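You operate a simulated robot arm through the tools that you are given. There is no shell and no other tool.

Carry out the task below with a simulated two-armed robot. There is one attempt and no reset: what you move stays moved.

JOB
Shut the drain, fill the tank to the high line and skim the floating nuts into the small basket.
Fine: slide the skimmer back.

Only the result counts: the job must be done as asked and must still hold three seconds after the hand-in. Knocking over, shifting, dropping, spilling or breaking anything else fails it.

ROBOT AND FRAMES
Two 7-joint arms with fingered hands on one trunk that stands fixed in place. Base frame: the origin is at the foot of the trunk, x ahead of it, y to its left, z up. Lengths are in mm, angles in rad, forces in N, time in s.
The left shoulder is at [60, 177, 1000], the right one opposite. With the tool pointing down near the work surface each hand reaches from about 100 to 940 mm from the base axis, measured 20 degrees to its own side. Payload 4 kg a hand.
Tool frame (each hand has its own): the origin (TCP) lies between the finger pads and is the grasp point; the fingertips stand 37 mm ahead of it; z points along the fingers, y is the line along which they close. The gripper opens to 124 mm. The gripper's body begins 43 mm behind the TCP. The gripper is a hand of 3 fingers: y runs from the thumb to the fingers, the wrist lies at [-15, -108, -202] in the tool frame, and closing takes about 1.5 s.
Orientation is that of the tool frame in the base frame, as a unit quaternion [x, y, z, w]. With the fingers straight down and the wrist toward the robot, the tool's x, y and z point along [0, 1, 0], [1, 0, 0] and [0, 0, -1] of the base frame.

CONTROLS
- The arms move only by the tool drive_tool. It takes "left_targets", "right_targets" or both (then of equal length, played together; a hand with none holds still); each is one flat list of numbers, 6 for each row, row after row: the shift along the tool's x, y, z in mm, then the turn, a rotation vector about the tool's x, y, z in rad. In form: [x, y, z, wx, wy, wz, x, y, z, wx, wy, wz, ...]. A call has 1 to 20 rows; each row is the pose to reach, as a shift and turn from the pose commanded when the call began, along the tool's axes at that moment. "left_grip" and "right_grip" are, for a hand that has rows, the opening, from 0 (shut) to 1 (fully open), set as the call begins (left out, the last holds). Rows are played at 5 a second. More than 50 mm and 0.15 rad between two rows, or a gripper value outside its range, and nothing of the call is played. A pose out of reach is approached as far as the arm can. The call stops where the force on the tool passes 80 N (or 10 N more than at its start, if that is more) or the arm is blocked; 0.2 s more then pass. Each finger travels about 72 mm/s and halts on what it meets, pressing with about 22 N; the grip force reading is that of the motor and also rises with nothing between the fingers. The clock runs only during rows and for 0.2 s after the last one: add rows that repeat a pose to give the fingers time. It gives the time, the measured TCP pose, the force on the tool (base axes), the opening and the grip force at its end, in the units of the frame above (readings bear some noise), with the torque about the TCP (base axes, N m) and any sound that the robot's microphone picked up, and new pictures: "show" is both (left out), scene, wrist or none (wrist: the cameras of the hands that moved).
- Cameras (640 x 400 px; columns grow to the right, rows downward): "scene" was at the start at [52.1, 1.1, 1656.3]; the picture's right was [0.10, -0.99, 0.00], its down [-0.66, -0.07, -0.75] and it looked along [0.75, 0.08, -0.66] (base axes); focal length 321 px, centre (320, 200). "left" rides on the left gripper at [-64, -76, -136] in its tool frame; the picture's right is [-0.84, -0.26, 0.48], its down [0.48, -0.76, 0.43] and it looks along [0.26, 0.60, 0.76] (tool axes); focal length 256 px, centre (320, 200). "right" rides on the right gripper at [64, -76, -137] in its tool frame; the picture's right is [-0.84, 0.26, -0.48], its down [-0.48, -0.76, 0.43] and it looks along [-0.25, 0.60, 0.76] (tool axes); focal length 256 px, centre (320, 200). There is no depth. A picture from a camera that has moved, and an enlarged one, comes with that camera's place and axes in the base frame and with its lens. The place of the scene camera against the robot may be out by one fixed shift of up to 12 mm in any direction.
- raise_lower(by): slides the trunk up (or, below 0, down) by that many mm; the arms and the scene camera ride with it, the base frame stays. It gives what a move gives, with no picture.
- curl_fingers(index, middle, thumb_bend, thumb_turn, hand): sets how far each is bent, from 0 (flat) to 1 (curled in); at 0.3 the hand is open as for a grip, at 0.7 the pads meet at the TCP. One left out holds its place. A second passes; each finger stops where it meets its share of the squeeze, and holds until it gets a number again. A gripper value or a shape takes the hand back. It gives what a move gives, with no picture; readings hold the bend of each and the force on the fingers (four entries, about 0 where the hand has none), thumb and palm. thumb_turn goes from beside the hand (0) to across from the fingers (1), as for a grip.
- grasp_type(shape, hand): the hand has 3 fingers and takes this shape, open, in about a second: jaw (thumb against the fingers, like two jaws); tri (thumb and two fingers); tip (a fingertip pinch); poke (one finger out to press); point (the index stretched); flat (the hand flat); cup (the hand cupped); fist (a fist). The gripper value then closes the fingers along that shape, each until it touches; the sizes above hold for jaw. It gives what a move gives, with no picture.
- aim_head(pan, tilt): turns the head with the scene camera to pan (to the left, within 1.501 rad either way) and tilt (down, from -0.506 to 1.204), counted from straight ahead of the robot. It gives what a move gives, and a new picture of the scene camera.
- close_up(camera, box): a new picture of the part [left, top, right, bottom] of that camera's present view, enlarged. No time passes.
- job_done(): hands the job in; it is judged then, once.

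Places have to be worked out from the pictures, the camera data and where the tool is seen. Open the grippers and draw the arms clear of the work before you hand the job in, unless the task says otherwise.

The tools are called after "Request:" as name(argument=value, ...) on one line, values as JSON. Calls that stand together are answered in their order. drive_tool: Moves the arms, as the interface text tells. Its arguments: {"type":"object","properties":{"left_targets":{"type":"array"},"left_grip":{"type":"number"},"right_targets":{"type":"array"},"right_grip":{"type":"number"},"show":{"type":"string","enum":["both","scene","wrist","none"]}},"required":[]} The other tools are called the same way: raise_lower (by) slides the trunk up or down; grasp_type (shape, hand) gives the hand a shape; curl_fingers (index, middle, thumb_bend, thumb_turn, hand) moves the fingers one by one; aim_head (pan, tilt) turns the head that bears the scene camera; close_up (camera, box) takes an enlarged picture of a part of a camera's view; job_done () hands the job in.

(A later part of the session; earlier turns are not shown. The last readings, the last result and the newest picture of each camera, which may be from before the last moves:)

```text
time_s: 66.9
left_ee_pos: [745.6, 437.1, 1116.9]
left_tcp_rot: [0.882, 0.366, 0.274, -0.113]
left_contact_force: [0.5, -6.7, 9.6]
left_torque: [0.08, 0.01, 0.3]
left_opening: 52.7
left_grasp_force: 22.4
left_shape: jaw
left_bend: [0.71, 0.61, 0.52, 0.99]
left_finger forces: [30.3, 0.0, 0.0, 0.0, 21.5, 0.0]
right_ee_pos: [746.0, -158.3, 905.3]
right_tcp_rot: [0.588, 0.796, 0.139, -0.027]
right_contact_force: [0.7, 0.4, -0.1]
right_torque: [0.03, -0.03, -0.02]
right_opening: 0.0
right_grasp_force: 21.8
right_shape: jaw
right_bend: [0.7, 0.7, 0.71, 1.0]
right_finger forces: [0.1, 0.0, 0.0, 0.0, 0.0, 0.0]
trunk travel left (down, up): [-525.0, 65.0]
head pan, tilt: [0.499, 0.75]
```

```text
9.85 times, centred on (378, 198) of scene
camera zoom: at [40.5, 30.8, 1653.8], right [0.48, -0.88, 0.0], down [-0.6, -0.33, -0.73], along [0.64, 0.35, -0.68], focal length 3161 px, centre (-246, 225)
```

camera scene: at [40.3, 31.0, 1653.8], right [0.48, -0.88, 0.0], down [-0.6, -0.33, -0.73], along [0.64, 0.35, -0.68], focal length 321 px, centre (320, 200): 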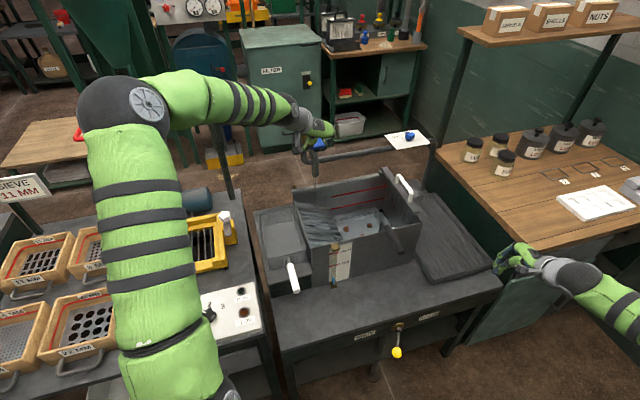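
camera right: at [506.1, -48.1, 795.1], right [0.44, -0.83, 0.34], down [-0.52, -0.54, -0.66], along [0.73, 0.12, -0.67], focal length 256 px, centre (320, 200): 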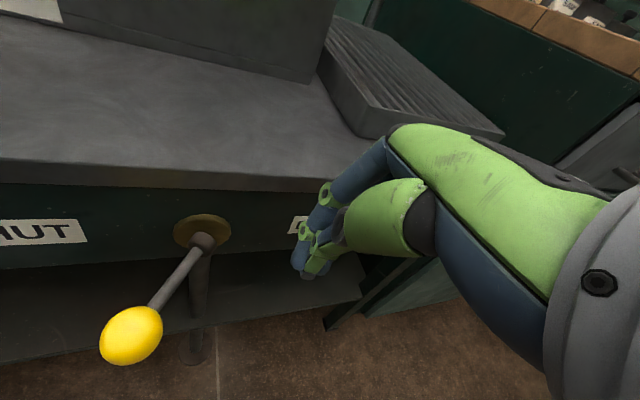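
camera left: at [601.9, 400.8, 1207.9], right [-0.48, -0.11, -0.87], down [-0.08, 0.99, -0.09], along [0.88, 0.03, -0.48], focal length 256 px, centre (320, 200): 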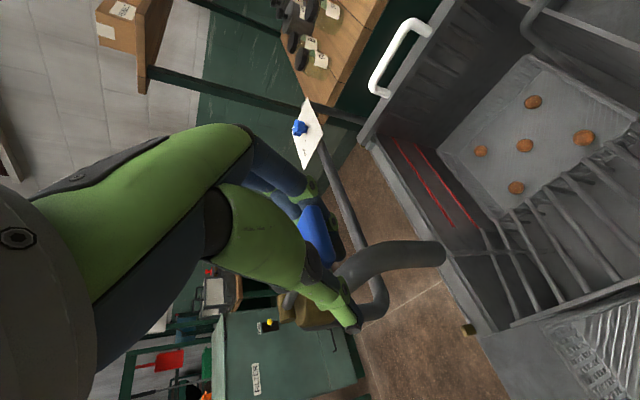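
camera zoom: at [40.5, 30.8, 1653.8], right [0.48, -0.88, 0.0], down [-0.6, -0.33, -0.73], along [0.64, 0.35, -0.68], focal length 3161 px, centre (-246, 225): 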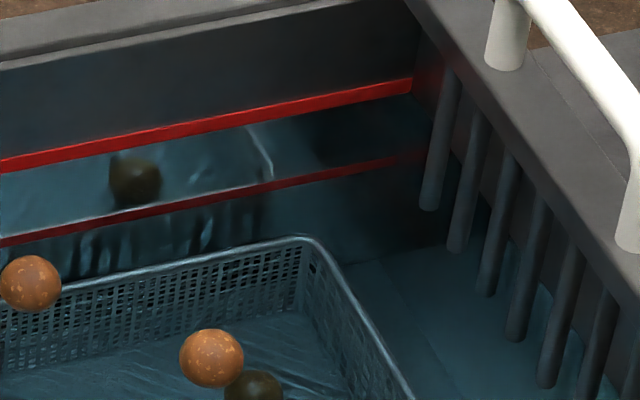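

Level at y≈185, HIGH at ≈151, about 2.4 s away. I'll hold about 1.3 s more and then close the lever along its arc, leaving a small margin to top up.

Request:
drive_tool(left_targets=[0, 0, 0, 0, 0, 0, 0, 0, 0, 0, 0, 0, 0, 0, 0, 0, 0, 0, 0, 0, 0, 0, 0, 0, 0, 0, 0, 0, 0, 0, 0, 0, 0, 0, 0, 0, 9.7, 0, -11.5, 0, 0, 0, 15.9, 0, -17, 0, 0, 0, 24.6, 0, -24.4, 0, 0, 0, 24.6, 0, -24.4, 0, 0, 0], show="scene")

Request:
close_up(camera="scene", box=[325, 240, 350, 275])

Request:
close_up(camera="scene", box=[280, 120, 400, 240])

```text
time_s: 69.1
left_ee_pos: [749.1, 442.2, 1146.9]
left_tcp_rot: [0.883, 0.365, 0.271, -0.114]
left_contact_force: [-12.5, -12.0, -13.3]
left_torque: [-0.03, 0.72, -0.26]
left_opening: 51.7
left_grasp_force: 22.3
left_shape: jaw
left_bend: [0.71, 0.61, 0.52, 1.0]
left_finger forces: [20.6, 16.6, 0.1, 0.1, 21.3, 0.0]
right_ee_pos: [744.9, -158.5, 904.8]
right_tcp_rot: [0.589, 0.796, 0.139, -0.028]
right_contact_force: [-0.5, -0.7, 0.0]
right_torque: [0.0, 0.02, 0.03]
right_opening: 0.2
right_grasp_force: 22.1
right_shape: jaw
right_bend: [0.7, 0.7, 0.71, 1.0]
right_finger forces: [0.0, 0.1, 0.1, 0.1, 0.1, 0.0]
trunk travel left (down, up): [-525.0, 65.0]
head pan, tilt: [0.499, 0.75]
camera scene: at [40.8, 31.4, 1653.5], right [0.48, -0.88, 0.0], down [-0.6, -0.33, -0.73], along [0.64, 0.35, -0.68], focal length 321 px, centre (320, 200)
```

scene: 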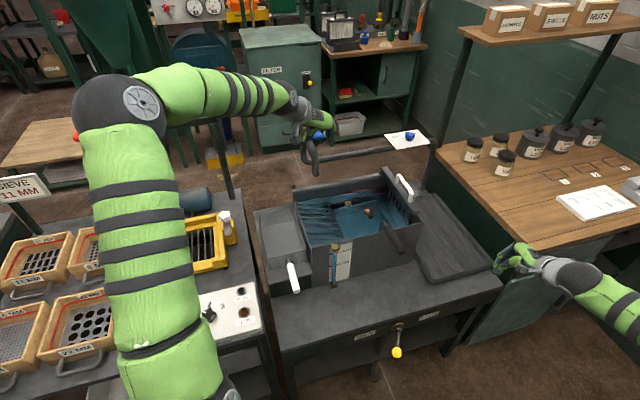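

```text
11.43 times, centred on (338, 258) of scene
camera zoom: at [40.8, 31.4, 1653.5], right [0.48, -0.88, 0.0], down [-0.6, -0.33, -0.73], along [0.64, 0.35, -0.68], focal length 3669 px, centre (120, -457)
```

zoom: 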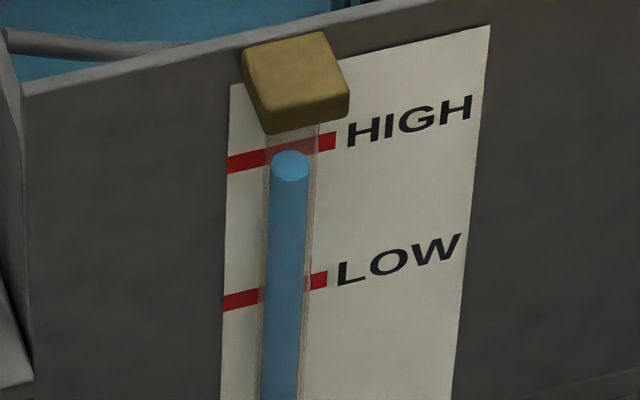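

```text
3.33 times, centred on (340, 180) of scene
camera zoom: at [40.8, 31.4, 1653.5], right [0.48, -0.88, 0.0], down [-0.6, -0.33, -0.73], along [0.64, 0.35, -0.68], focal length 1070 px, centre (253, 267)
```

zoom: 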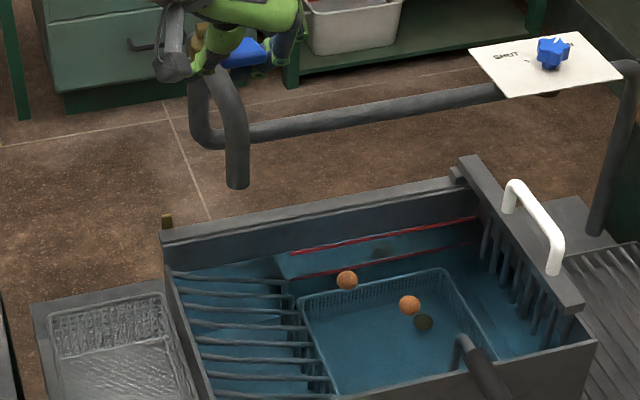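

The tap is shut and the level sits about 14 px (≈5 mm) below HIGH. I'll top up with a brief partial opening and close again.

Request:
drive_tool(left_targets=[-8, 0, 8, 0, 0, 0, -15, 0, 14.5, 0, 0, 0, -19.6, 0, 18.1, 0, 0, 0, -19.6, 0, 18.1, 0, 0, 0, -19.6, 0, 18.1, 0, 0, 0, -19.6, 0, 18.1, 0, 0, 0, -15, 0, 14.5, 0, 0, 0, -8, 0, 8, 0, 0, 0, 0, 0, 0, 0, 0, 0, 0, 0, 0, 0, 0, 0], show="none")

Request:
close_up(camera="scene", box=[325, 240, 350, 275])

Request:
close_up(camera="scene", box=[280, 120, 400, 240])

```text
time_s: 71.3
left_ee_pos: [749.2, 442.9, 1146.3]
left_tcp_rot: [0.884, 0.365, 0.269, -0.114]
left_contact_force: [-18.2, -8.1, -15.7]
left_torque: [0.05, 0.76, -0.33]
left_opening: 51.3
left_grasp_force: 22.1
left_shape: jaw
left_bend: [0.71, 0.61, 0.52, 1.0]
left_finger forces: [20.5, 17.3, 0.0, 0.1, 24.6, 0.0]
right_ee_pos: [745.3, -157.1, 905.6]
right_tcp_rot: [0.588, 0.796, 0.139, -0.027]
right_contact_force: [-0.5, -0.1, 0.3]
right_torque: [-0.02, 0.01, -0.02]
right_opening: 0.1
right_grasp_force: 21.5
right_shape: jaw
right_bend: [0.7, 0.7, 0.71, 1.0]
right_finger forces: [0.0, 0.0, 0.0, 0.1, 0.0, 0.0]
trunk travel left (down, up): [-525.0, 65.0]
head pan, tilt: [0.499, 0.75]
```

```text
11.43 times, centred on (338, 258) of scene
camera zoom: at [40.3, 32.0, 1653.4], right [0.48, -0.88, 0.0], down [-0.6, -0.33, -0.73], along [0.64, 0.35, -0.68], focal length 3669 px, centre (120, -457)
```

zoom: 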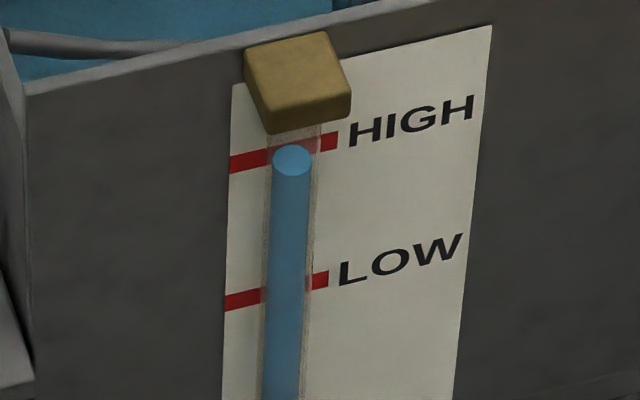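

```text
3.33 times, centred on (340, 180) of scene
camera zoom: at [40.3, 32.0, 1653.4], right [0.48, -0.88, 0.0], down [-0.6, -0.33, -0.73], along [0.64, 0.35, -0.68], focal length 1070 px, centre (253, 267)
```

zoom: 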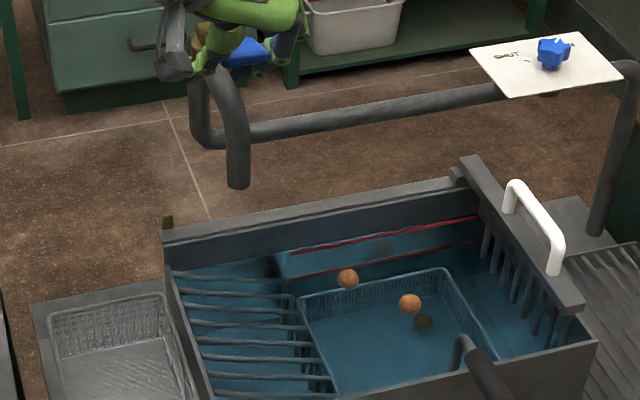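

The level rose 5 px and about 10 px remain. I'll check the inner HIGH mark to calibrate before the last top-up.

Request:
close_up(camera="scene", box=[345, 180, 410, 215])

Request:
close_up(camera="left", box=[340, 90, 520, 260])

Request:
close_up(camera="scene", box=[330, 244, 346, 260])

```text
9.85 times, centred on (378, 198) of scene
camera zoom: at [40.3, 32.0, 1653.4], right [0.48, -0.88, 0.0], down [-0.6, -0.33, -0.73], along [0.64, 0.35, -0.68], focal length 3161 px, centre (-246, 225)
```

zoom: 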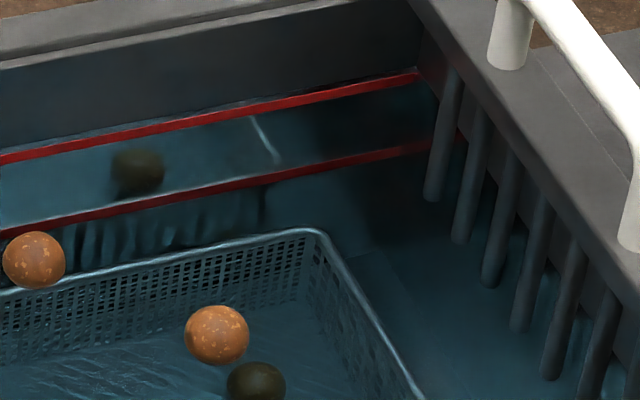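

```text
2.35 times, centred on (430, 175) of left
camera zoom: at [604.9, 405.3, 1223.5], right [-0.48, -0.12, -0.87], down [-0.08, 0.99, -0.09], along [0.87, 0.03, -0.49], focal length 602 px, centre (61, 259)
```

zoom: 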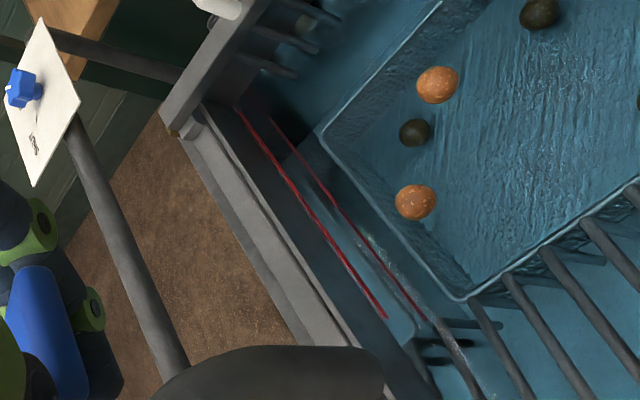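

```text
16.00 times, centred on (338, 252) of scene
camera zoom: at [40.3, 32.0, 1653.4], right [0.48, -0.88, 0.0], down [-0.6, -0.33, -0.73], along [0.64, 0.35, -0.68], focal length 5136 px, centre (32, -632)
```

zoom: 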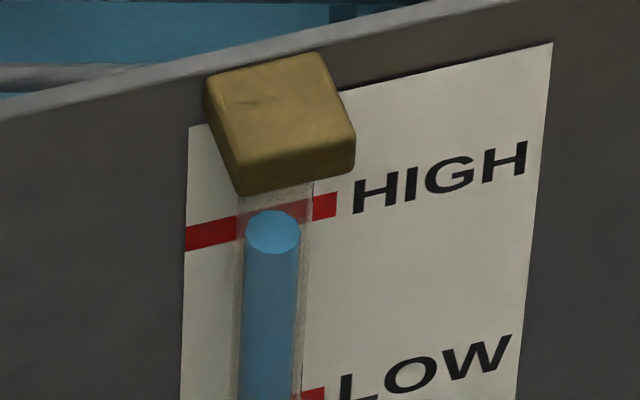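

The waterline looks close to the inner HIGH band already. I'll zoom in harder on the inner band to judge how much is still dry.

Request:
close_up(camera="scene", box=[360, 183, 380, 199])

Request:
close_up(camera="left", box=[410, 140, 470, 200])

```text
16.00 times, centred on (370, 191) of scene
camera zoom: at [40.3, 32.0, 1653.4], right [0.48, -0.88, 0.0], down [-0.6, -0.33, -0.73], along [0.64, 0.35, -0.68], focal length 5136 px, centre (-480, 344)
```

zoom: 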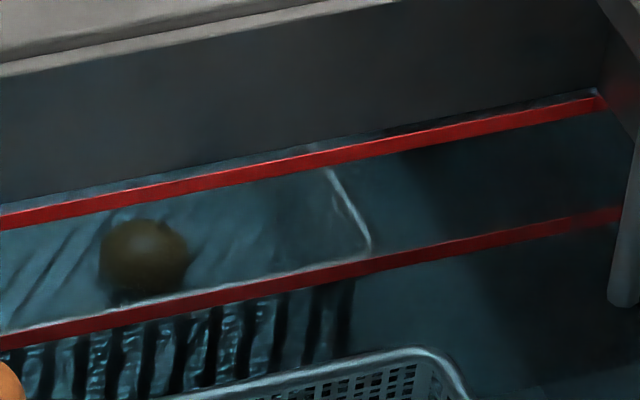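

```text
6.67 times, centred on (440, 170) of left
camera zoom: at [604.9, 405.3, 1223.5], right [-0.48, -0.12, -0.87], down [-0.08, 0.99, -0.09], along [0.87, 0.03, -0.49], focal length 1707 px, centre (-480, 400)
```

zoom: 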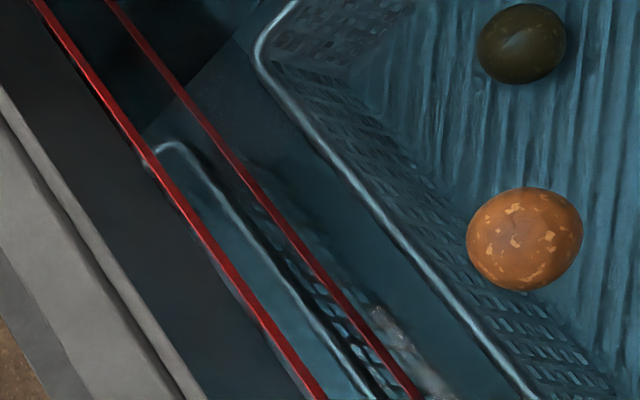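

The view of the gauge from above suffers from parallax, because the tube stands in front of the scale. The inner HIGH band even seems to lie slightly under water, so I need a flatter view before adding more. With the tap shut at its stop, I'll open the hand and back off along the approach line.

Request:
drive_tool(left_targets=[0, 0, 0, 0, 0, 0, 0, 0, 0, 0, 0, 0, 0, 0, 0, 0, 0, 0, 0, 0, 0, 0, 0, 0, 0, 0, 0, 0, 0, 0, 0, 0, -30, 0, 0, 0, 0, 0, -60, 0, 0, 0, 0, 0, -90, 0, 0, 0, 0, 0, -120, 0, 0, 0], left_grip=1, show="scene")

Request:
close_up(camera="scene", box=[280, 120, 400, 240])

Request:
close_up(camera="scene", box=[325, 240, 350, 275])

```text
time_s: 73.3
left_ee_pos: [703.9, 394.1, 1250.3]
left_tcp_rot: [0.883, 0.366, 0.272, -0.113]
left_contact_force: [-0.2, 0.6, -0.5]
left_torque: [-0.01, 0.0, 0.02]
left_opening: 124.0
left_grasp_force: 0.2
left_shape: jaw
left_bend: [0.3, 0.3, 0.3, 0.98]
left_finger forces: [0.0, 0.1, 0.0, 0.0, 0.0, 0.1]
right_ee_pos: [744.9, -157.9, 905.2]
right_tcp_rot: [0.588, 0.796, 0.139, -0.028]
right_contact_force: [-0.2, 0.2, 0.8]
right_torque: [0.02, 0.02, 0.04]
right_opening: 0.0
right_grasp_force: 21.9
right_shape: jaw
right_bend: [0.7, 0.7, 0.71, 1.0]
right_finger forces: [0.0, 0.1, 0.0, 0.0, 0.0, 0.1]
trunk travel left (down, up): [-525.0, 65.0]
head pan, tilt: [0.499, 0.75]
camera scene: at [40.8, 31.7, 1653.7], right [0.48, -0.88, 0.0], down [-0.6, -0.33, -0.73], along [0.64, 0.35, -0.68], focal length 321 px, centre (320, 200)
```

scene: 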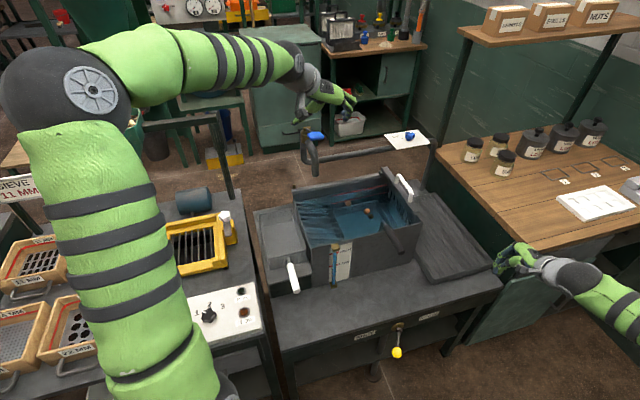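

```text
3.33 times, centred on (340, 180) of scene
camera zoom: at [40.8, 31.7, 1653.7], right [0.48, -0.88, 0.0], down [-0.6, -0.33, -0.73], along [0.64, 0.35, -0.68], focal length 1070 px, centre (253, 267)
```

zoom: 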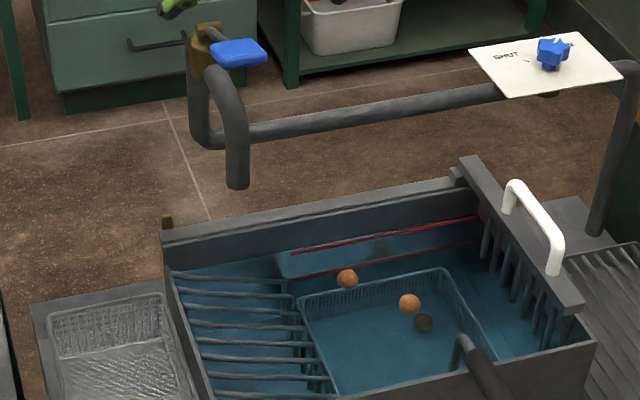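

```text
11.43 times, centred on (338, 258) of scene
camera zoom: at [40.8, 31.7, 1653.7], right [0.48, -0.88, 0.0], down [-0.6, -0.33, -0.73], along [0.64, 0.35, -0.68], focal length 3669 px, centre (120, -457)
```

zoom: 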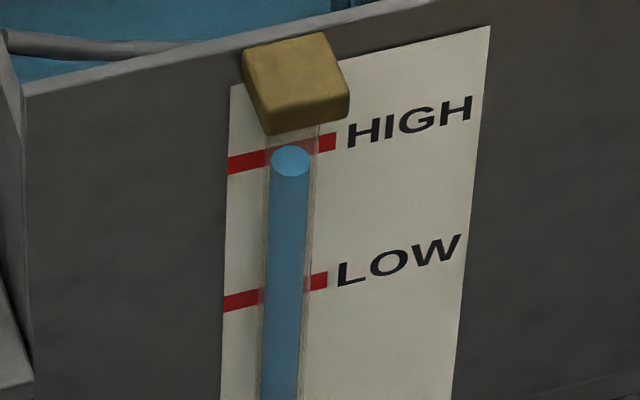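

The tap stays closed with no stream, and the level holds steady. I'll raise both hands well clear and then lower the trunk, so the head camera sees the gauge at a flatter angle.

Request:
drive_tool(left_targets=[-3.6, -8.3, -22.7, 0, -0.05, 0, -7.2, -16.5, -45.3, 0, -0.1, 0, -10.8, -24.8, -68, 0, -0.15, 0, -14.4, -33, -90.7, 0, -0.2, 0, -18, -41.3, -113.3, 0, -0.25, 0, -21.7, -49.5, -136, 0, -0.3, 0, -25.3, -57.8, -158.7, 0, -0.35, 0, -28.9, -66, -181.3, 0, -0.4, 0, -32.5, -74.3, -204, 0, -0.45, 0, -36.1, -82.5, -226.7, 0, -0.5, 0, -39.7, -90.8, -249.3, 0, -0.55, 0, -43.3, -99, -272, 0, -0.6, 0], right_targets=[2.1, -2.6, -43.5, 0, 0, 0, 4.1, -5.2, -87, 0, 0, 0, 6.2, -7.9, -130.5, 0, 0, 0, 8.3, -10.5, -174, 0, 0, 0, 10.3, -13.1, -217.5, 0, 0, 0, 12.4, -15.7, -261, 0, 0, 0, 14.5, -18.3, -304.5, 0, 0, 0, 16.5, -20.9, -348, 0, 0, 0, 18.6, -23.6, -391.5, 0, 0, 0, 20.7, -26.2, -435, 0, 0, 0, 22.7, -28.8, -478.5, 0, 0, 0, 24.8, -31.4, -522, 0, 0, 0], show="scene")

```text
time_s: 75.9
left_ee_pos: [497.7, 331.7, 1449.8]
left_tcp_rot: [0.924, 0.383, -0.001, 0.0]
left_contact_force: [1.0, 0.4, -0.1]
left_torque: [0.0, -0.03, 0.0]
left_opening: 123.7
left_grasp_force: 0.1
left_shape: jaw
left_bend: [0.3, 0.3, 0.3, 0.98]
left_finger forces: [0.1, 0.0, 0.0, 0.0, 0.1, 0.1]
right_ee_pos: [644.1, -275.3, 1402.8]
right_tcp_rot: [0.587, 0.797, 0.14, -0.028]
right_contact_force: [0.0, 0.0, -0.7]
right_torque: [0.0, -0.01, 0.01]
right_opening: 0.0
right_grasp_force: 22.6
right_shape: jaw
right_bend: [0.7, 0.7, 0.71, 1.0]
right_finger forces: [0.0, 0.0, 0.0, 0.0, 0.0, 0.0]
trunk travel left (down, up): [-525.0, 65.0]
head pan, tilt: [0.499, 0.75]
camera scene: at [40.5, 32.4, 1653.7], right [0.48, -0.88, 0.0], down [-0.6, -0.33, -0.73], along [0.64, 0.35, -0.68], focal length 321 px, centre (320, 200)
```

scene: 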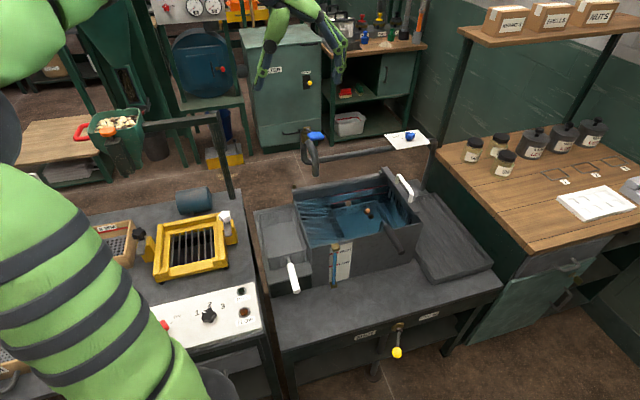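

Both hands are clear. Before lowering the trunk I'll look left to make sure the left elbow has free space beneath it.

Request:
aim_head(pan=1.2, tilt=0.85)

```text
time_s: 77.0
left_ee_pos: [499.4, 331.7, 1449.8]
left_tcp_rot: [0.924, 0.383, 0.0, 0.0]
left_contact_force: [-0.9, -0.3, 0.2]
left_torque: [0.0, 0.02, 0.04]
left_opening: 123.7
left_grasp_force: 0.0
left_shape: jaw
left_bend: [0.3, 0.3, 0.3, 0.98]
left_finger forces: [0.0, 0.1, 0.0, 0.0, 0.1, 0.0]
right_ee_pos: [645.3, -275.0, 1402.3]
right_tcp_rot: [0.589, 0.796, 0.139, -0.028]
right_contact_force: [0.7, 0.5, -0.2]
right_torque: [-0.05, 0.04, 0.03]
right_opening: 0.1
right_grasp_force: 22.4
right_shape: jaw
right_bend: [0.7, 0.7, 0.71, 1.0]
right_finger forces: [0.0, 0.0, 0.0, 0.0, 0.1, 0.0]
trunk travel left (down, up): [-525.0, 65.0]
head pan, tilt: [1.201, 0.85]
camera scene: at [-3.2, 65.4, 1645.7], right [0.93, -0.36, 0.0], down [-0.27, -0.7, -0.66], along [0.24, 0.62, -0.75], focal length 321 px, centre (320, 200)
```

scene: 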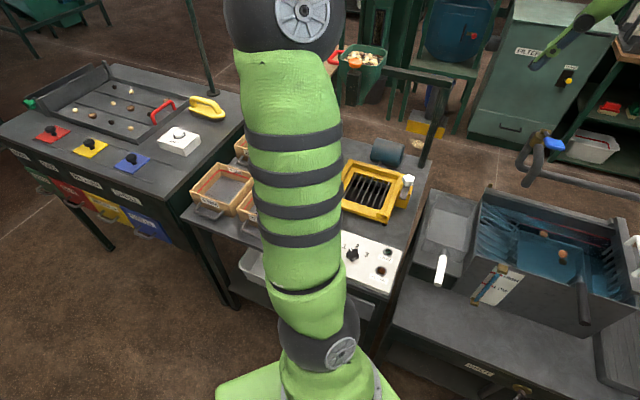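

The left upper arm stands almost upright over my own footprint, so there is room. I'll lower the trunk by 400 mm and look at the gauge again.

Request:
raise_lower(by=-400)

Request:
aim_head(pan=0.5, tilt=0.5)

```text
time_s: 80.8
left_ee_pos: [499.9, 331.7, 1049.0]
left_tcp_rot: [0.924, 0.382, 0.0, 0.0]
left_contact_force: [0.0, -0.2, 0.1]
left_torque: [-0.01, 0.01, -0.02]
left_opening: 123.9
left_grasp_force: 0.1
left_shape: jaw
left_bend: [0.3, 0.3, 0.3, 0.98]
left_finger forces: [0.0, 0.0, 0.0, 0.0, 0.1, 0.0]
right_ee_pos: [645.0, -275.4, 1001.7]
right_tcp_rot: [0.588, 0.796, 0.139, -0.027]
right_contact_force: [0.7, 1.0, -1.4]
right_torque: [0.04, -0.02, -0.01]
right_opening: 0.0
right_grasp_force: 21.5
right_shape: jaw
right_bend: [0.7, 0.7, 0.71, 1.0]
right_finger forces: [0.1, 0.1, 0.0, 0.1, 0.0, 0.0]
trunk travel left (down, up): [-125.0, 465.0]
head pan, tilt: [1.201, 0.85]
```

```text
time_s: 81.9
left_ee_pos: [500.6, 330.7, 1048.9]
left_tcp_rot: [0.924, 0.382, 0.0, 0.0]
left_contact_force: [-0.3, 0.2, -0.2]
left_torque: [-0.01, -0.04, -0.01]
left_opening: 123.6
left_grasp_force: 0.1
left_shape: jaw
left_bend: [0.3, 0.3, 0.3, 0.98]
left_finger forces: [0.0, 0.0, 0.0, 0.0, 0.0, 0.0]
right_ee_pos: [644.8, -274.8, 1003.3]
right_tcp_rot: [0.588, 0.796, 0.14, -0.028]
right_contact_force: [0.4, 0.3, 0.8]
right_torque: [0.01, 0.02, 0.0]
right_opening: 0.0
right_grasp_force: 22.2
right_shape: jaw
right_bend: [0.7, 0.7, 0.71, 1.0]
right_finger forces: [0.0, 0.1, 0.0, 0.1, 0.0, 0.1]
trunk travel left (down, up): [-125.0, 465.0]
head pan, tilt: [0.499, 0.499]
camera scene: at [48.2, 36.1, 1275.6], right [0.48, -0.88, 0.0], down [-0.42, -0.23, -0.88], along [0.77, 0.42, -0.48], focal length 321 px, centre (320, 200)
```

scene: 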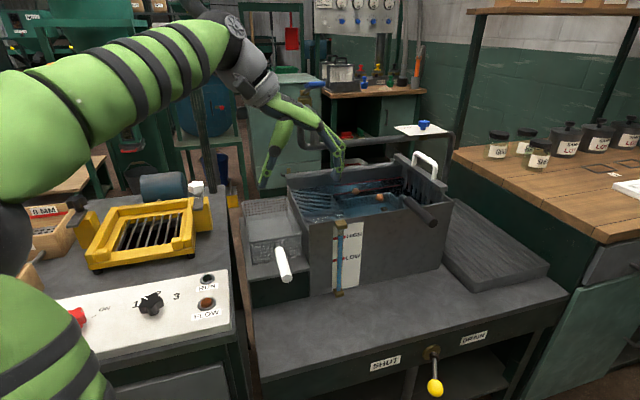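

Now the gauge is seen at a flatter angle. I'll zoom in on the gauge and the inner band.

Request:
close_up(camera="scene", box=[325, 210, 375, 300])

Request:
close_up(camera="scene", box=[330, 215, 355, 250])

Request:
close_up(camera="scene", box=[340, 150, 450, 220])

```text
4.44 times, centred on (350, 255) of scene
camera zoom: at [48.2, 36.1, 1275.6], right [0.48, -0.88, 0.0], down [-0.42, -0.23, -0.88], along [0.77, 0.42, -0.48], focal length 1427 px, centre (187, -44)
```

zoom: 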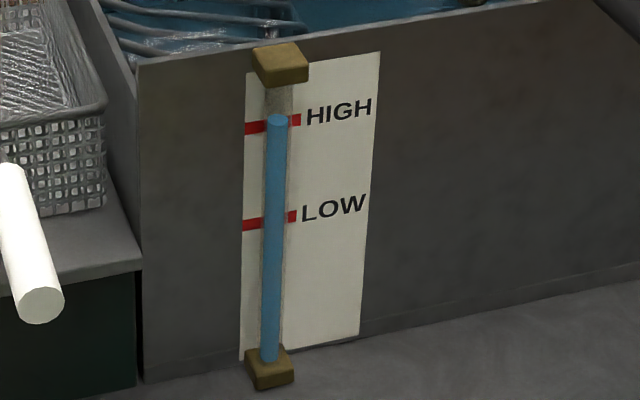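

```text
11.43 times, centred on (342, 232) of scene
camera zoom: at [48.2, 36.1, 1275.6], right [0.48, -0.88, 0.0], down [-0.42, -0.23, -0.88], along [0.77, 0.42, -0.48], focal length 3669 px, centre (63, -171)
```

zoom: 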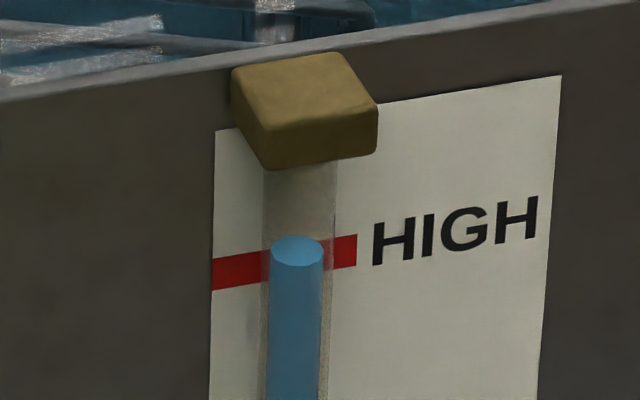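

```text
5.71 times, centred on (395, 185) of scene
camera zoom: at [48.2, 36.1, 1275.6], right [0.48, -0.88, 0.0], down [-0.42, -0.23, -0.88], along [0.77, 0.42, -0.48], focal length 1834 px, centre (-109, 286)
```

zoom: 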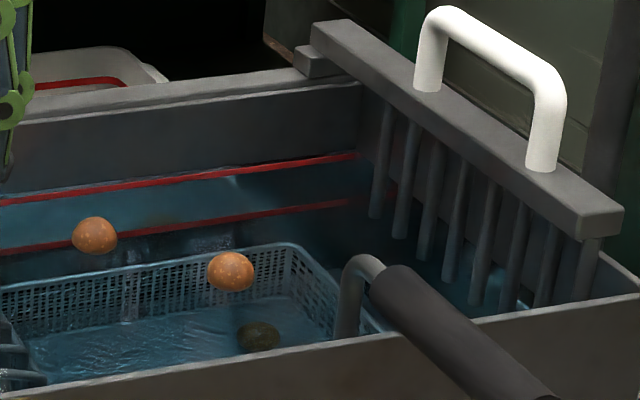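

Comparing the two view heights, parallax accounts for about 17% of the LOW–HIGH gap. That puts the true level roughly 8–9 mm above HIGH. I'll check the inner waterline closely to confirm.

Request:
close_up(camera="scene", box=[345, 170, 375, 195])

Request:
close_up(camera="scene", box=[385, 165, 415, 190])

Request:
close_up(camera="left", box=[300, 60, 640, 340])

```text
16.00 times, centred on (360, 182) of scene
camera zoom: at [48.2, 36.1, 1275.6], right [0.48, -0.88, 0.0], down [-0.42, -0.23, -0.88], along [0.77, 0.42, -0.48], focal length 5136 px, centre (-320, 480)
```

zoom: 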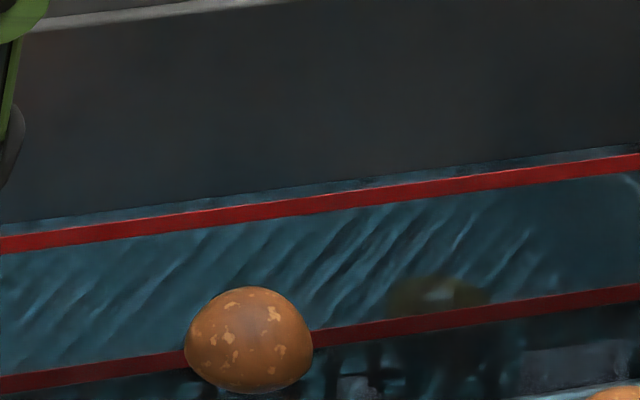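

```text
16.00 times, centred on (400, 178) of scene
camera zoom: at [48.2, 36.1, 1275.6], right [0.48, -0.88, 0.0], down [-0.42, -0.23, -0.88], along [0.77, 0.42, -0.48], focal length 5136 px, centre (-960, 560)
```

zoom: 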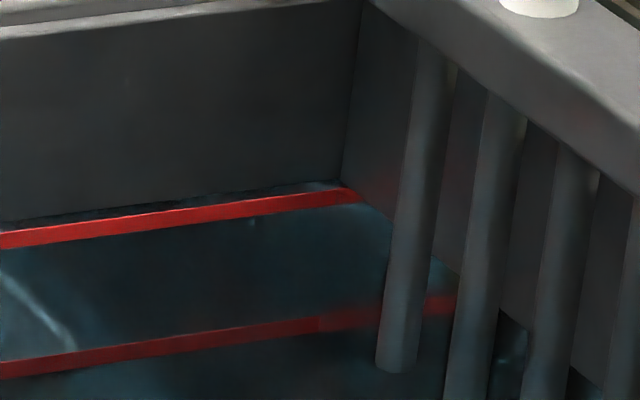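

```text
1.43 times, centred on (470, 200) of left
camera zoom: at [400.5, 340.5, 1184.8], right [-0.77, -0.41, -0.48], down [-0.2, 0.88, -0.43], along [0.6, -0.24, -0.76], focal length 366 px, centre (106, 200)
```

zoom: 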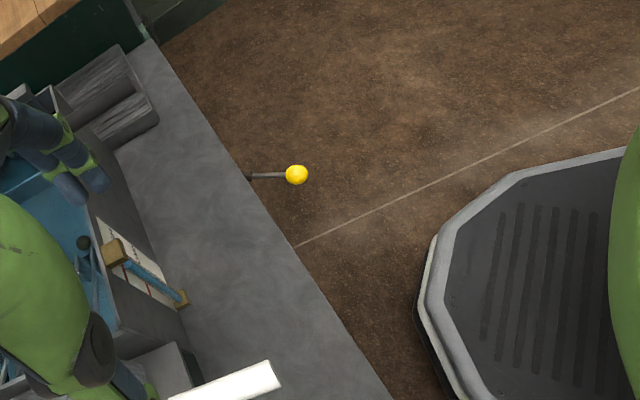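

The flatter view confirms it: a strip of water stands above the inner HIGH band, so the tank is overfilled by roughly 10 mm. I'll drain a little. I'm moving the open left hand over the drain knob (e1≈355, e2≈395, z≈592) so that it can straddle and work it both ways.

Request:
drive_tool(left_targets=[-19.2, 23.5, 28.9, 0, 0, 0, -38.5, 47.1, 57.8, 0, 0, 0, -57.7, 70.6, 86.7, 0, 0, 0, -76.9, 94.2, 115.6, 0, 0, 0, -96.2, 117.7, 144.5, 0, 0, 0, -115.4, 141.2, 173.4, 0, 0, 0, -134.6, 164.8, 202.3, 0, 0, 0, -153.8, 188.3, 231.2, 0, 0, 0, -173.1, 211.9, 260.1, 0, 0, 0, -192.3, 235.4, 289, 0, 0, 0], show="both")

```text
time_s: 84.1
left_ee_pos: [527.5, 30.6, 761.5]
left_tcp_rot: [0.923, 0.384, 0.001, 0.001]
left_contact_force: [0.3, -0.2, -0.3]
left_torque: [-0.04, 0.0, -0.03]
left_opening: 123.8
left_grasp_force: 0.0
left_shape: jaw
left_bend: [0.3, 0.3, 0.3, 0.98]
left_finger forces: [0.1, 0.0, 0.0, 0.1, 0.0, 0.0]
right_ee_pos: [644.8, -275.5, 1002.2]
right_tcp_rot: [0.588, 0.796, 0.139, -0.028]
right_contact_force: [-0.4, 0.7, 0.1]
right_torque: [-0.01, 0.05, 0.0]
right_opening: 0.0
right_grasp_force: 21.9
right_shape: jaw
right_bend: [0.7, 0.7, 0.71, 1.0]
right_finger forces: [0.1, 0.1, 0.1, 0.0, 0.0, 0.0]
trunk travel left (down, up): [-125.0, 465.0]
head pan, tilt: [0.499, 0.499]
camera scene: at [48.2, 36.1, 1275.7], right [0.48, -0.88, 0.0], down [-0.42, -0.23, -0.88], along [0.77, 0.42, -0.48], focal length 321 px, centre (320, 200)
camera left: at [429.8, 38.3, 897.1], right [-0.77, -0.41, -0.48], down [-0.2, 0.88, -0.44], along [0.6, -0.24, -0.76], focal length 256 px, centre (320, 200)
```

scene: 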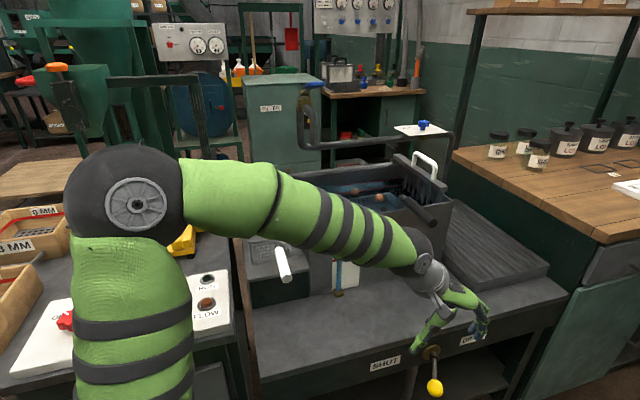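
left: 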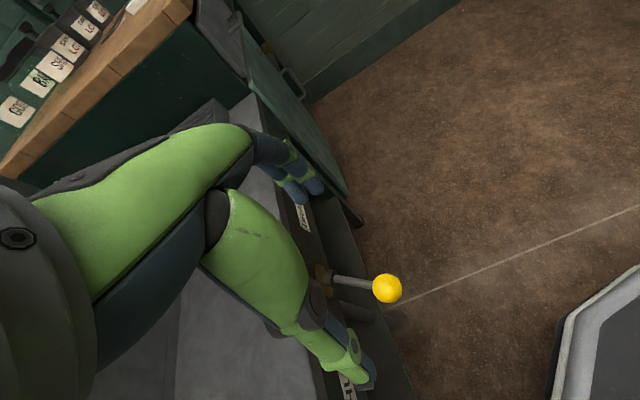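

The knob is centred between the open fingers (e1≈356 against TCP 351). I'll lower to knob height.

Request:
drive_tool(left_targets=[0, 1, 42, 0, 0, 0, 0, 2, 84, 0, 0, 0, 0, 3, 126, 0, 0, 0, 0, 4, 166, 0, 0, 0], show="both")

```text
time_s: 85.1
left_ee_pos: [531.0, 25.1, 594.5]
left_tcp_rot: [0.924, 0.383, 0.0, 0.0]
left_contact_force: [0.0, -0.2, -0.2]
left_torque: [-0.03, -0.01, 0.04]
left_opening: 123.8
left_grasp_force: 0.0
left_shape: jaw
left_bend: [0.3, 0.3, 0.3, 0.98]
left_finger forces: [0.0, 0.1, 0.1, 0.0, 0.1, 0.1]
right_ee_pos: [643.4, -274.8, 1002.1]
right_tcp_rot: [0.587, 0.797, 0.14, -0.028]
right_contact_force: [-0.7, 0.3, -0.2]
right_torque: [0.05, 0.01, 0.04]
right_opening: 0.1
right_grasp_force: 21.5
right_shape: jaw
right_bend: [0.7, 0.7, 0.71, 1.0]
right_finger forces: [0.0, 0.1, 0.0, 0.1, 0.0, 0.0]
trunk travel left (down, up): [-125.0, 465.0]
head pan, tilt: [0.499, 0.499]
camera scene: at [48.2, 36.1, 1275.7], right [0.48, -0.88, 0.0], down [-0.42, -0.23, -0.88], along [0.77, 0.42, -0.48], focal length 321 px, centre (320, 200)
camera left: at [431.5, 34.5, 730.1], right [-0.77, -0.41, -0.48], down [-0.2, 0.88, -0.44], along [0.6, -0.24, -0.76], focal length 256 px, centre (320, 200)
```

scene: 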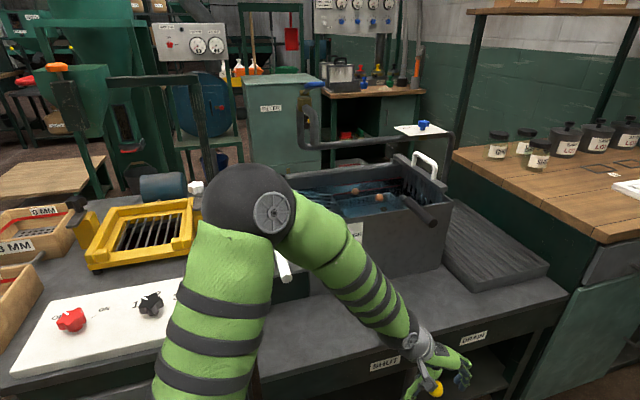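
left: 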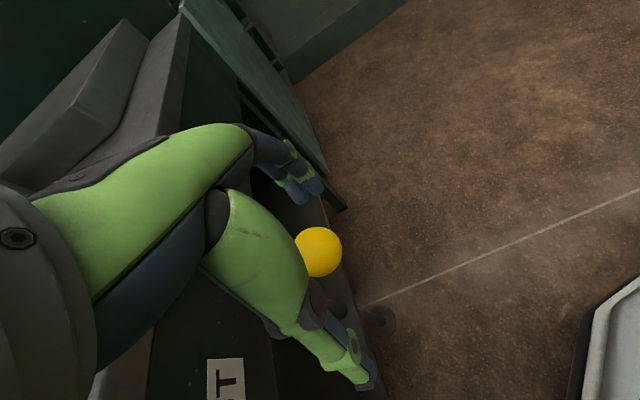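

The knob is between thumb and fingers. The forearm hides the gauge but the inner HIGH band stays visible, so I'll use that. I'll close on the knob now.

Request:
drive_tool(left_targets=[0, 0, 0, 0, 0, 0, 0, 0, 0, 0, 0, 0, 0, 0, 0, 0, 0, 0, 0, 0, 0, 0, 0, 0, 0, 0, 0, 0, 0, 0, 0, 0, 0, 0, 0, 0, 0, 0, 0, 0, 0, 0], left_grip=0, show="wrist")

Request:
close_up(camera="scene", box=[345, 170, 375, 195])

Request:
close_up(camera="scene", box=[380, 320, 480, 400])

```text
time_s: 86.7
left_ee_pos: [530.2, 24.8, 593.5]
left_tcp_rot: [0.924, 0.383, -0.001, -0.001]
left_contact_force: [-4.8, 0.4, -6.0]
left_torque: [-0.08, -0.02, -0.01]
left_opening: 25.8
left_grasp_force: 21.9
left_shape: jaw
left_bend: [0.68, 0.7, 0.58, 1.0]
left_finger forces: [13.2, 6.7, 0.0, 0.0, 25.5, 0.0]
right_ee_pos: [643.5, -273.3, 1002.1]
right_tcp_rot: [0.588, 0.796, 0.139, -0.028]
right_contact_force: [-0.4, -0.7, -0.6]
right_torque: [0.0, 0.03, -0.01]
right_opening: 0.1
right_grasp_force: 21.9
right_shape: jaw
right_bend: [0.7, 0.7, 0.71, 1.0]
right_finger forces: [0.0, 0.0, 0.1, 0.0, 0.1, 0.0]
trunk travel left (down, up): [-125.0, 465.0]
head pan, tilt: [0.499, 0.499]
camera left: at [431.2, 34.6, 729.9], right [-0.77, -0.41, -0.48], down [-0.2, 0.88, -0.43], along [0.6, -0.24, -0.76], focal length 256 px, centre (320, 200)
```

left: 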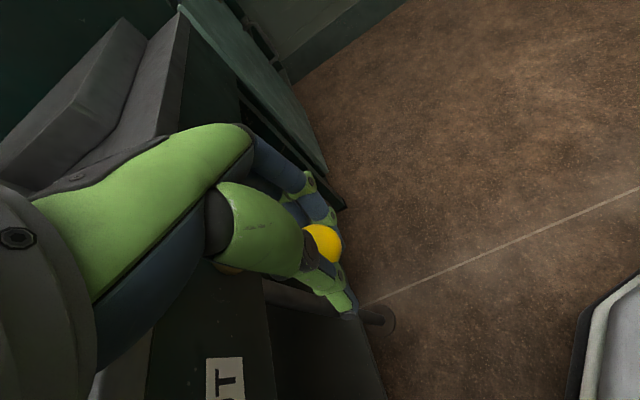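

```text
16.00 times, centred on (360, 182) of scene
camera zoom: at [48.3, 36.1, 1275.6], right [0.48, -0.88, 0.0], down [-0.42, -0.23, -0.88], along [0.77, 0.42, -0.48], focal length 5136 px, centre (-320, 480)
```

zoom: 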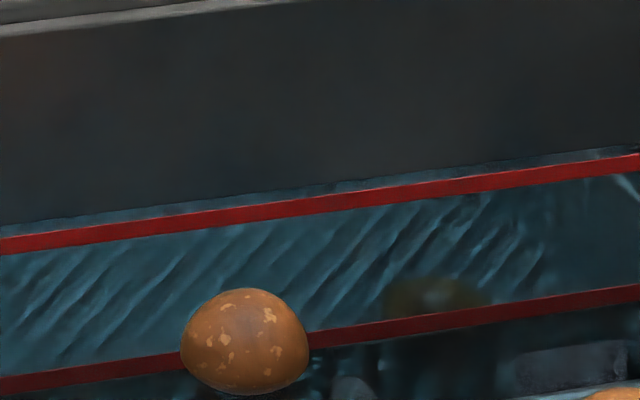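

```text
5.00 times, centred on (430, 360) of scene
camera zoom: at [48.3, 36.1, 1275.6], right [0.48, -0.88, 0.0], down [-0.42, -0.23, -0.88], along [0.77, 0.42, -0.48], focal length 1605 px, centre (-230, -600)
```

zoom: 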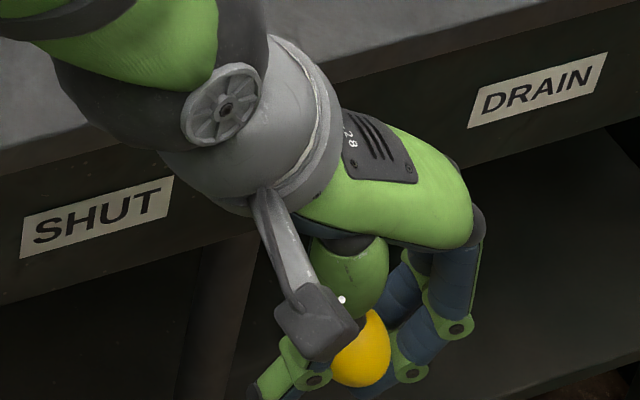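

I have the knob. I'll open the drain about 14° for roughly half a second, following its arc, then shut it and see how much the level drops.

Request:
drive_tool(left_targets=[-5, 8, 0, 0, 0, 0, -9.4, 16.3, 0, 0, 0, 0, -9.4, 16.3, 0, 0, 0, 0, -5, 8, 0, 0, 0, 0, 0, -2, 0, 0, 0, 0, 0, -3, 0, 0, 0, 0], show="none")

Request:
close_up(camera="scene", box=[345, 170, 375, 195])

Request:
close_up(camera="scene", box=[320, 140, 450, 240])

```text
time_s: 88.1
left_ee_pos: [529.7, 26.9, 593.7]
left_tcp_rot: [0.924, 0.383, -0.001, -0.001]
left_contact_force: [-11.8, -4.3, -11.9]
left_torque: [-0.11, 0.11, -0.17]
left_opening: 24.0
left_grasp_force: 22.1
left_shape: jaw
left_bend: [0.68, 0.7, 0.58, 1.0]
left_finger forces: [18.7, 7.7, 0.1, 0.0, 25.3, 0.1]
right_ee_pos: [643.8, -275.4, 1001.9]
right_tcp_rot: [0.588, 0.796, 0.14, -0.028]
right_contact_force: [-0.4, -0.1, -1.0]
right_torque: [0.01, -0.02, 0.02]
right_opening: 0.0
right_grasp_force: 22.0
right_shape: jaw
right_bend: [0.7, 0.7, 0.71, 1.0]
right_finger forces: [0.0, 0.0, 0.0, 0.0, 0.0, 0.0]
trunk travel left (down, up): [-125.0, 465.0]
head pan, tilt: [0.499, 0.499]
```

```text
16.00 times, centred on (360, 182) of scene
camera zoom: at [48.3, 35.8, 1275.6], right [0.48, -0.88, 0.0], down [-0.42, -0.23, -0.88], along [0.77, 0.42, -0.48], focal length 5136 px, centre (-320, 480)
```

zoom: 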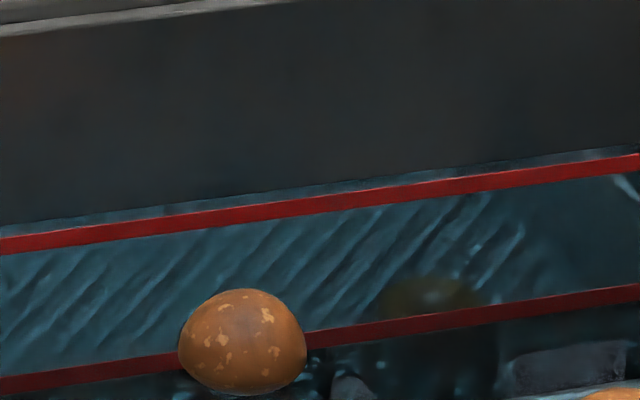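

```text
4.00 times, centred on (385, 190) of scene
camera zoom: at [48.3, 35.8, 1275.6], right [0.48, -0.88, 0.0], down [-0.42, -0.23, -0.88], along [0.77, 0.42, -0.48], focal length 1284 px, centre (60, 240)
```

zoom: 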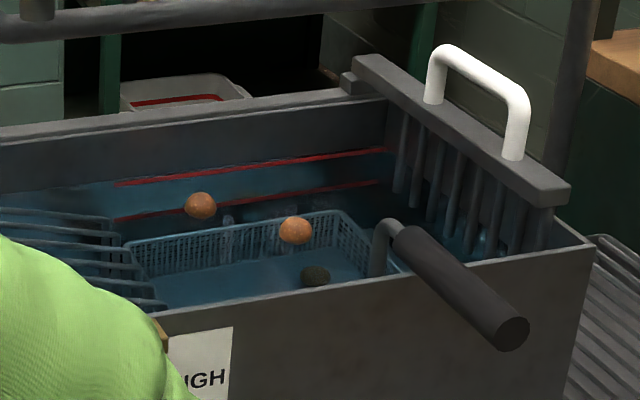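

Only a very small drop. I'll open the same amount for about 1.2 s and read again.

Request:
drive_tool(left_targets=[-5, 10, 0, 0, 0, 0, -9.4, 19, 0, 0, 0, 0, -9.4, 19, 0, 0, 0, 0, -9.4, 19, 0, 0, 0, 0, -9.4, 19, 0, 0, 0, 0, -9.4, 19, 0, 0, 0, 0, -5, 9, 0, 0, 0, 0, 0, 0, 0, 0, 0, 0, 0, 0, 0, 0, 0, 0], show="none")

Request:
close_up(camera="scene", box=[345, 170, 375, 195])

Request:
close_up(camera="scene", box=[380, 320, 480, 400])

```text
time_s: 90.1
left_ee_pos: [529.1, 25.7, 593.6]
left_tcp_rot: [0.924, 0.382, -0.001, -0.001]
left_contact_force: [-14.3, -4.8, -14.7]
left_torque: [-0.11, 0.13, -0.24]
left_opening: 23.6
left_grasp_force: 21.6
left_shape: jaw
left_bend: [0.68, 0.7, 0.58, 0.99]
left_finger forces: [20.2, 7.6, 0.0, 0.0, 26.4, 0.0]
right_ee_pos: [644.6, -275.2, 1001.5]
right_tcp_rot: [0.588, 0.796, 0.139, -0.027]
right_contact_force: [-0.8, -0.1, -0.6]
right_torque: [0.01, 0.0, -0.02]
right_opening: 0.1
right_grasp_force: 21.9
right_shape: jaw
right_bend: [0.7, 0.7, 0.71, 1.0]
right_finger forces: [0.0, 0.0, 0.1, 0.1, 0.0, 0.0]
trunk travel left (down, up): [-125.0, 465.0]
head pan, tilt: [0.499, 0.499]
```

```text
16.00 times, centred on (360, 182) of scene
camera zoom: at [48.3, 35.8, 1275.6], right [0.48, -0.88, 0.0], down [-0.42, -0.23, -0.88], along [0.77, 0.42, -0.48], focal length 5136 px, centre (-320, 480)
```

zoom: 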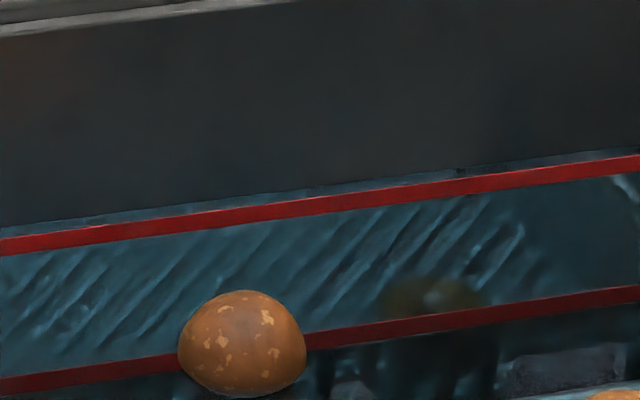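

```text
5.00 times, centred on (430, 360) of scene
camera zoom: at [48.3, 35.8, 1275.6], right [0.48, -0.88, 0.0], down [-0.42, -0.23, -0.88], along [0.77, 0.42, -0.48], focal length 1605 px, centre (-230, -600)
```

zoom: 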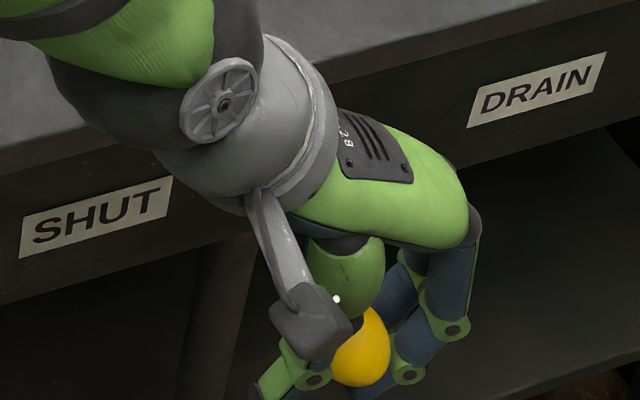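

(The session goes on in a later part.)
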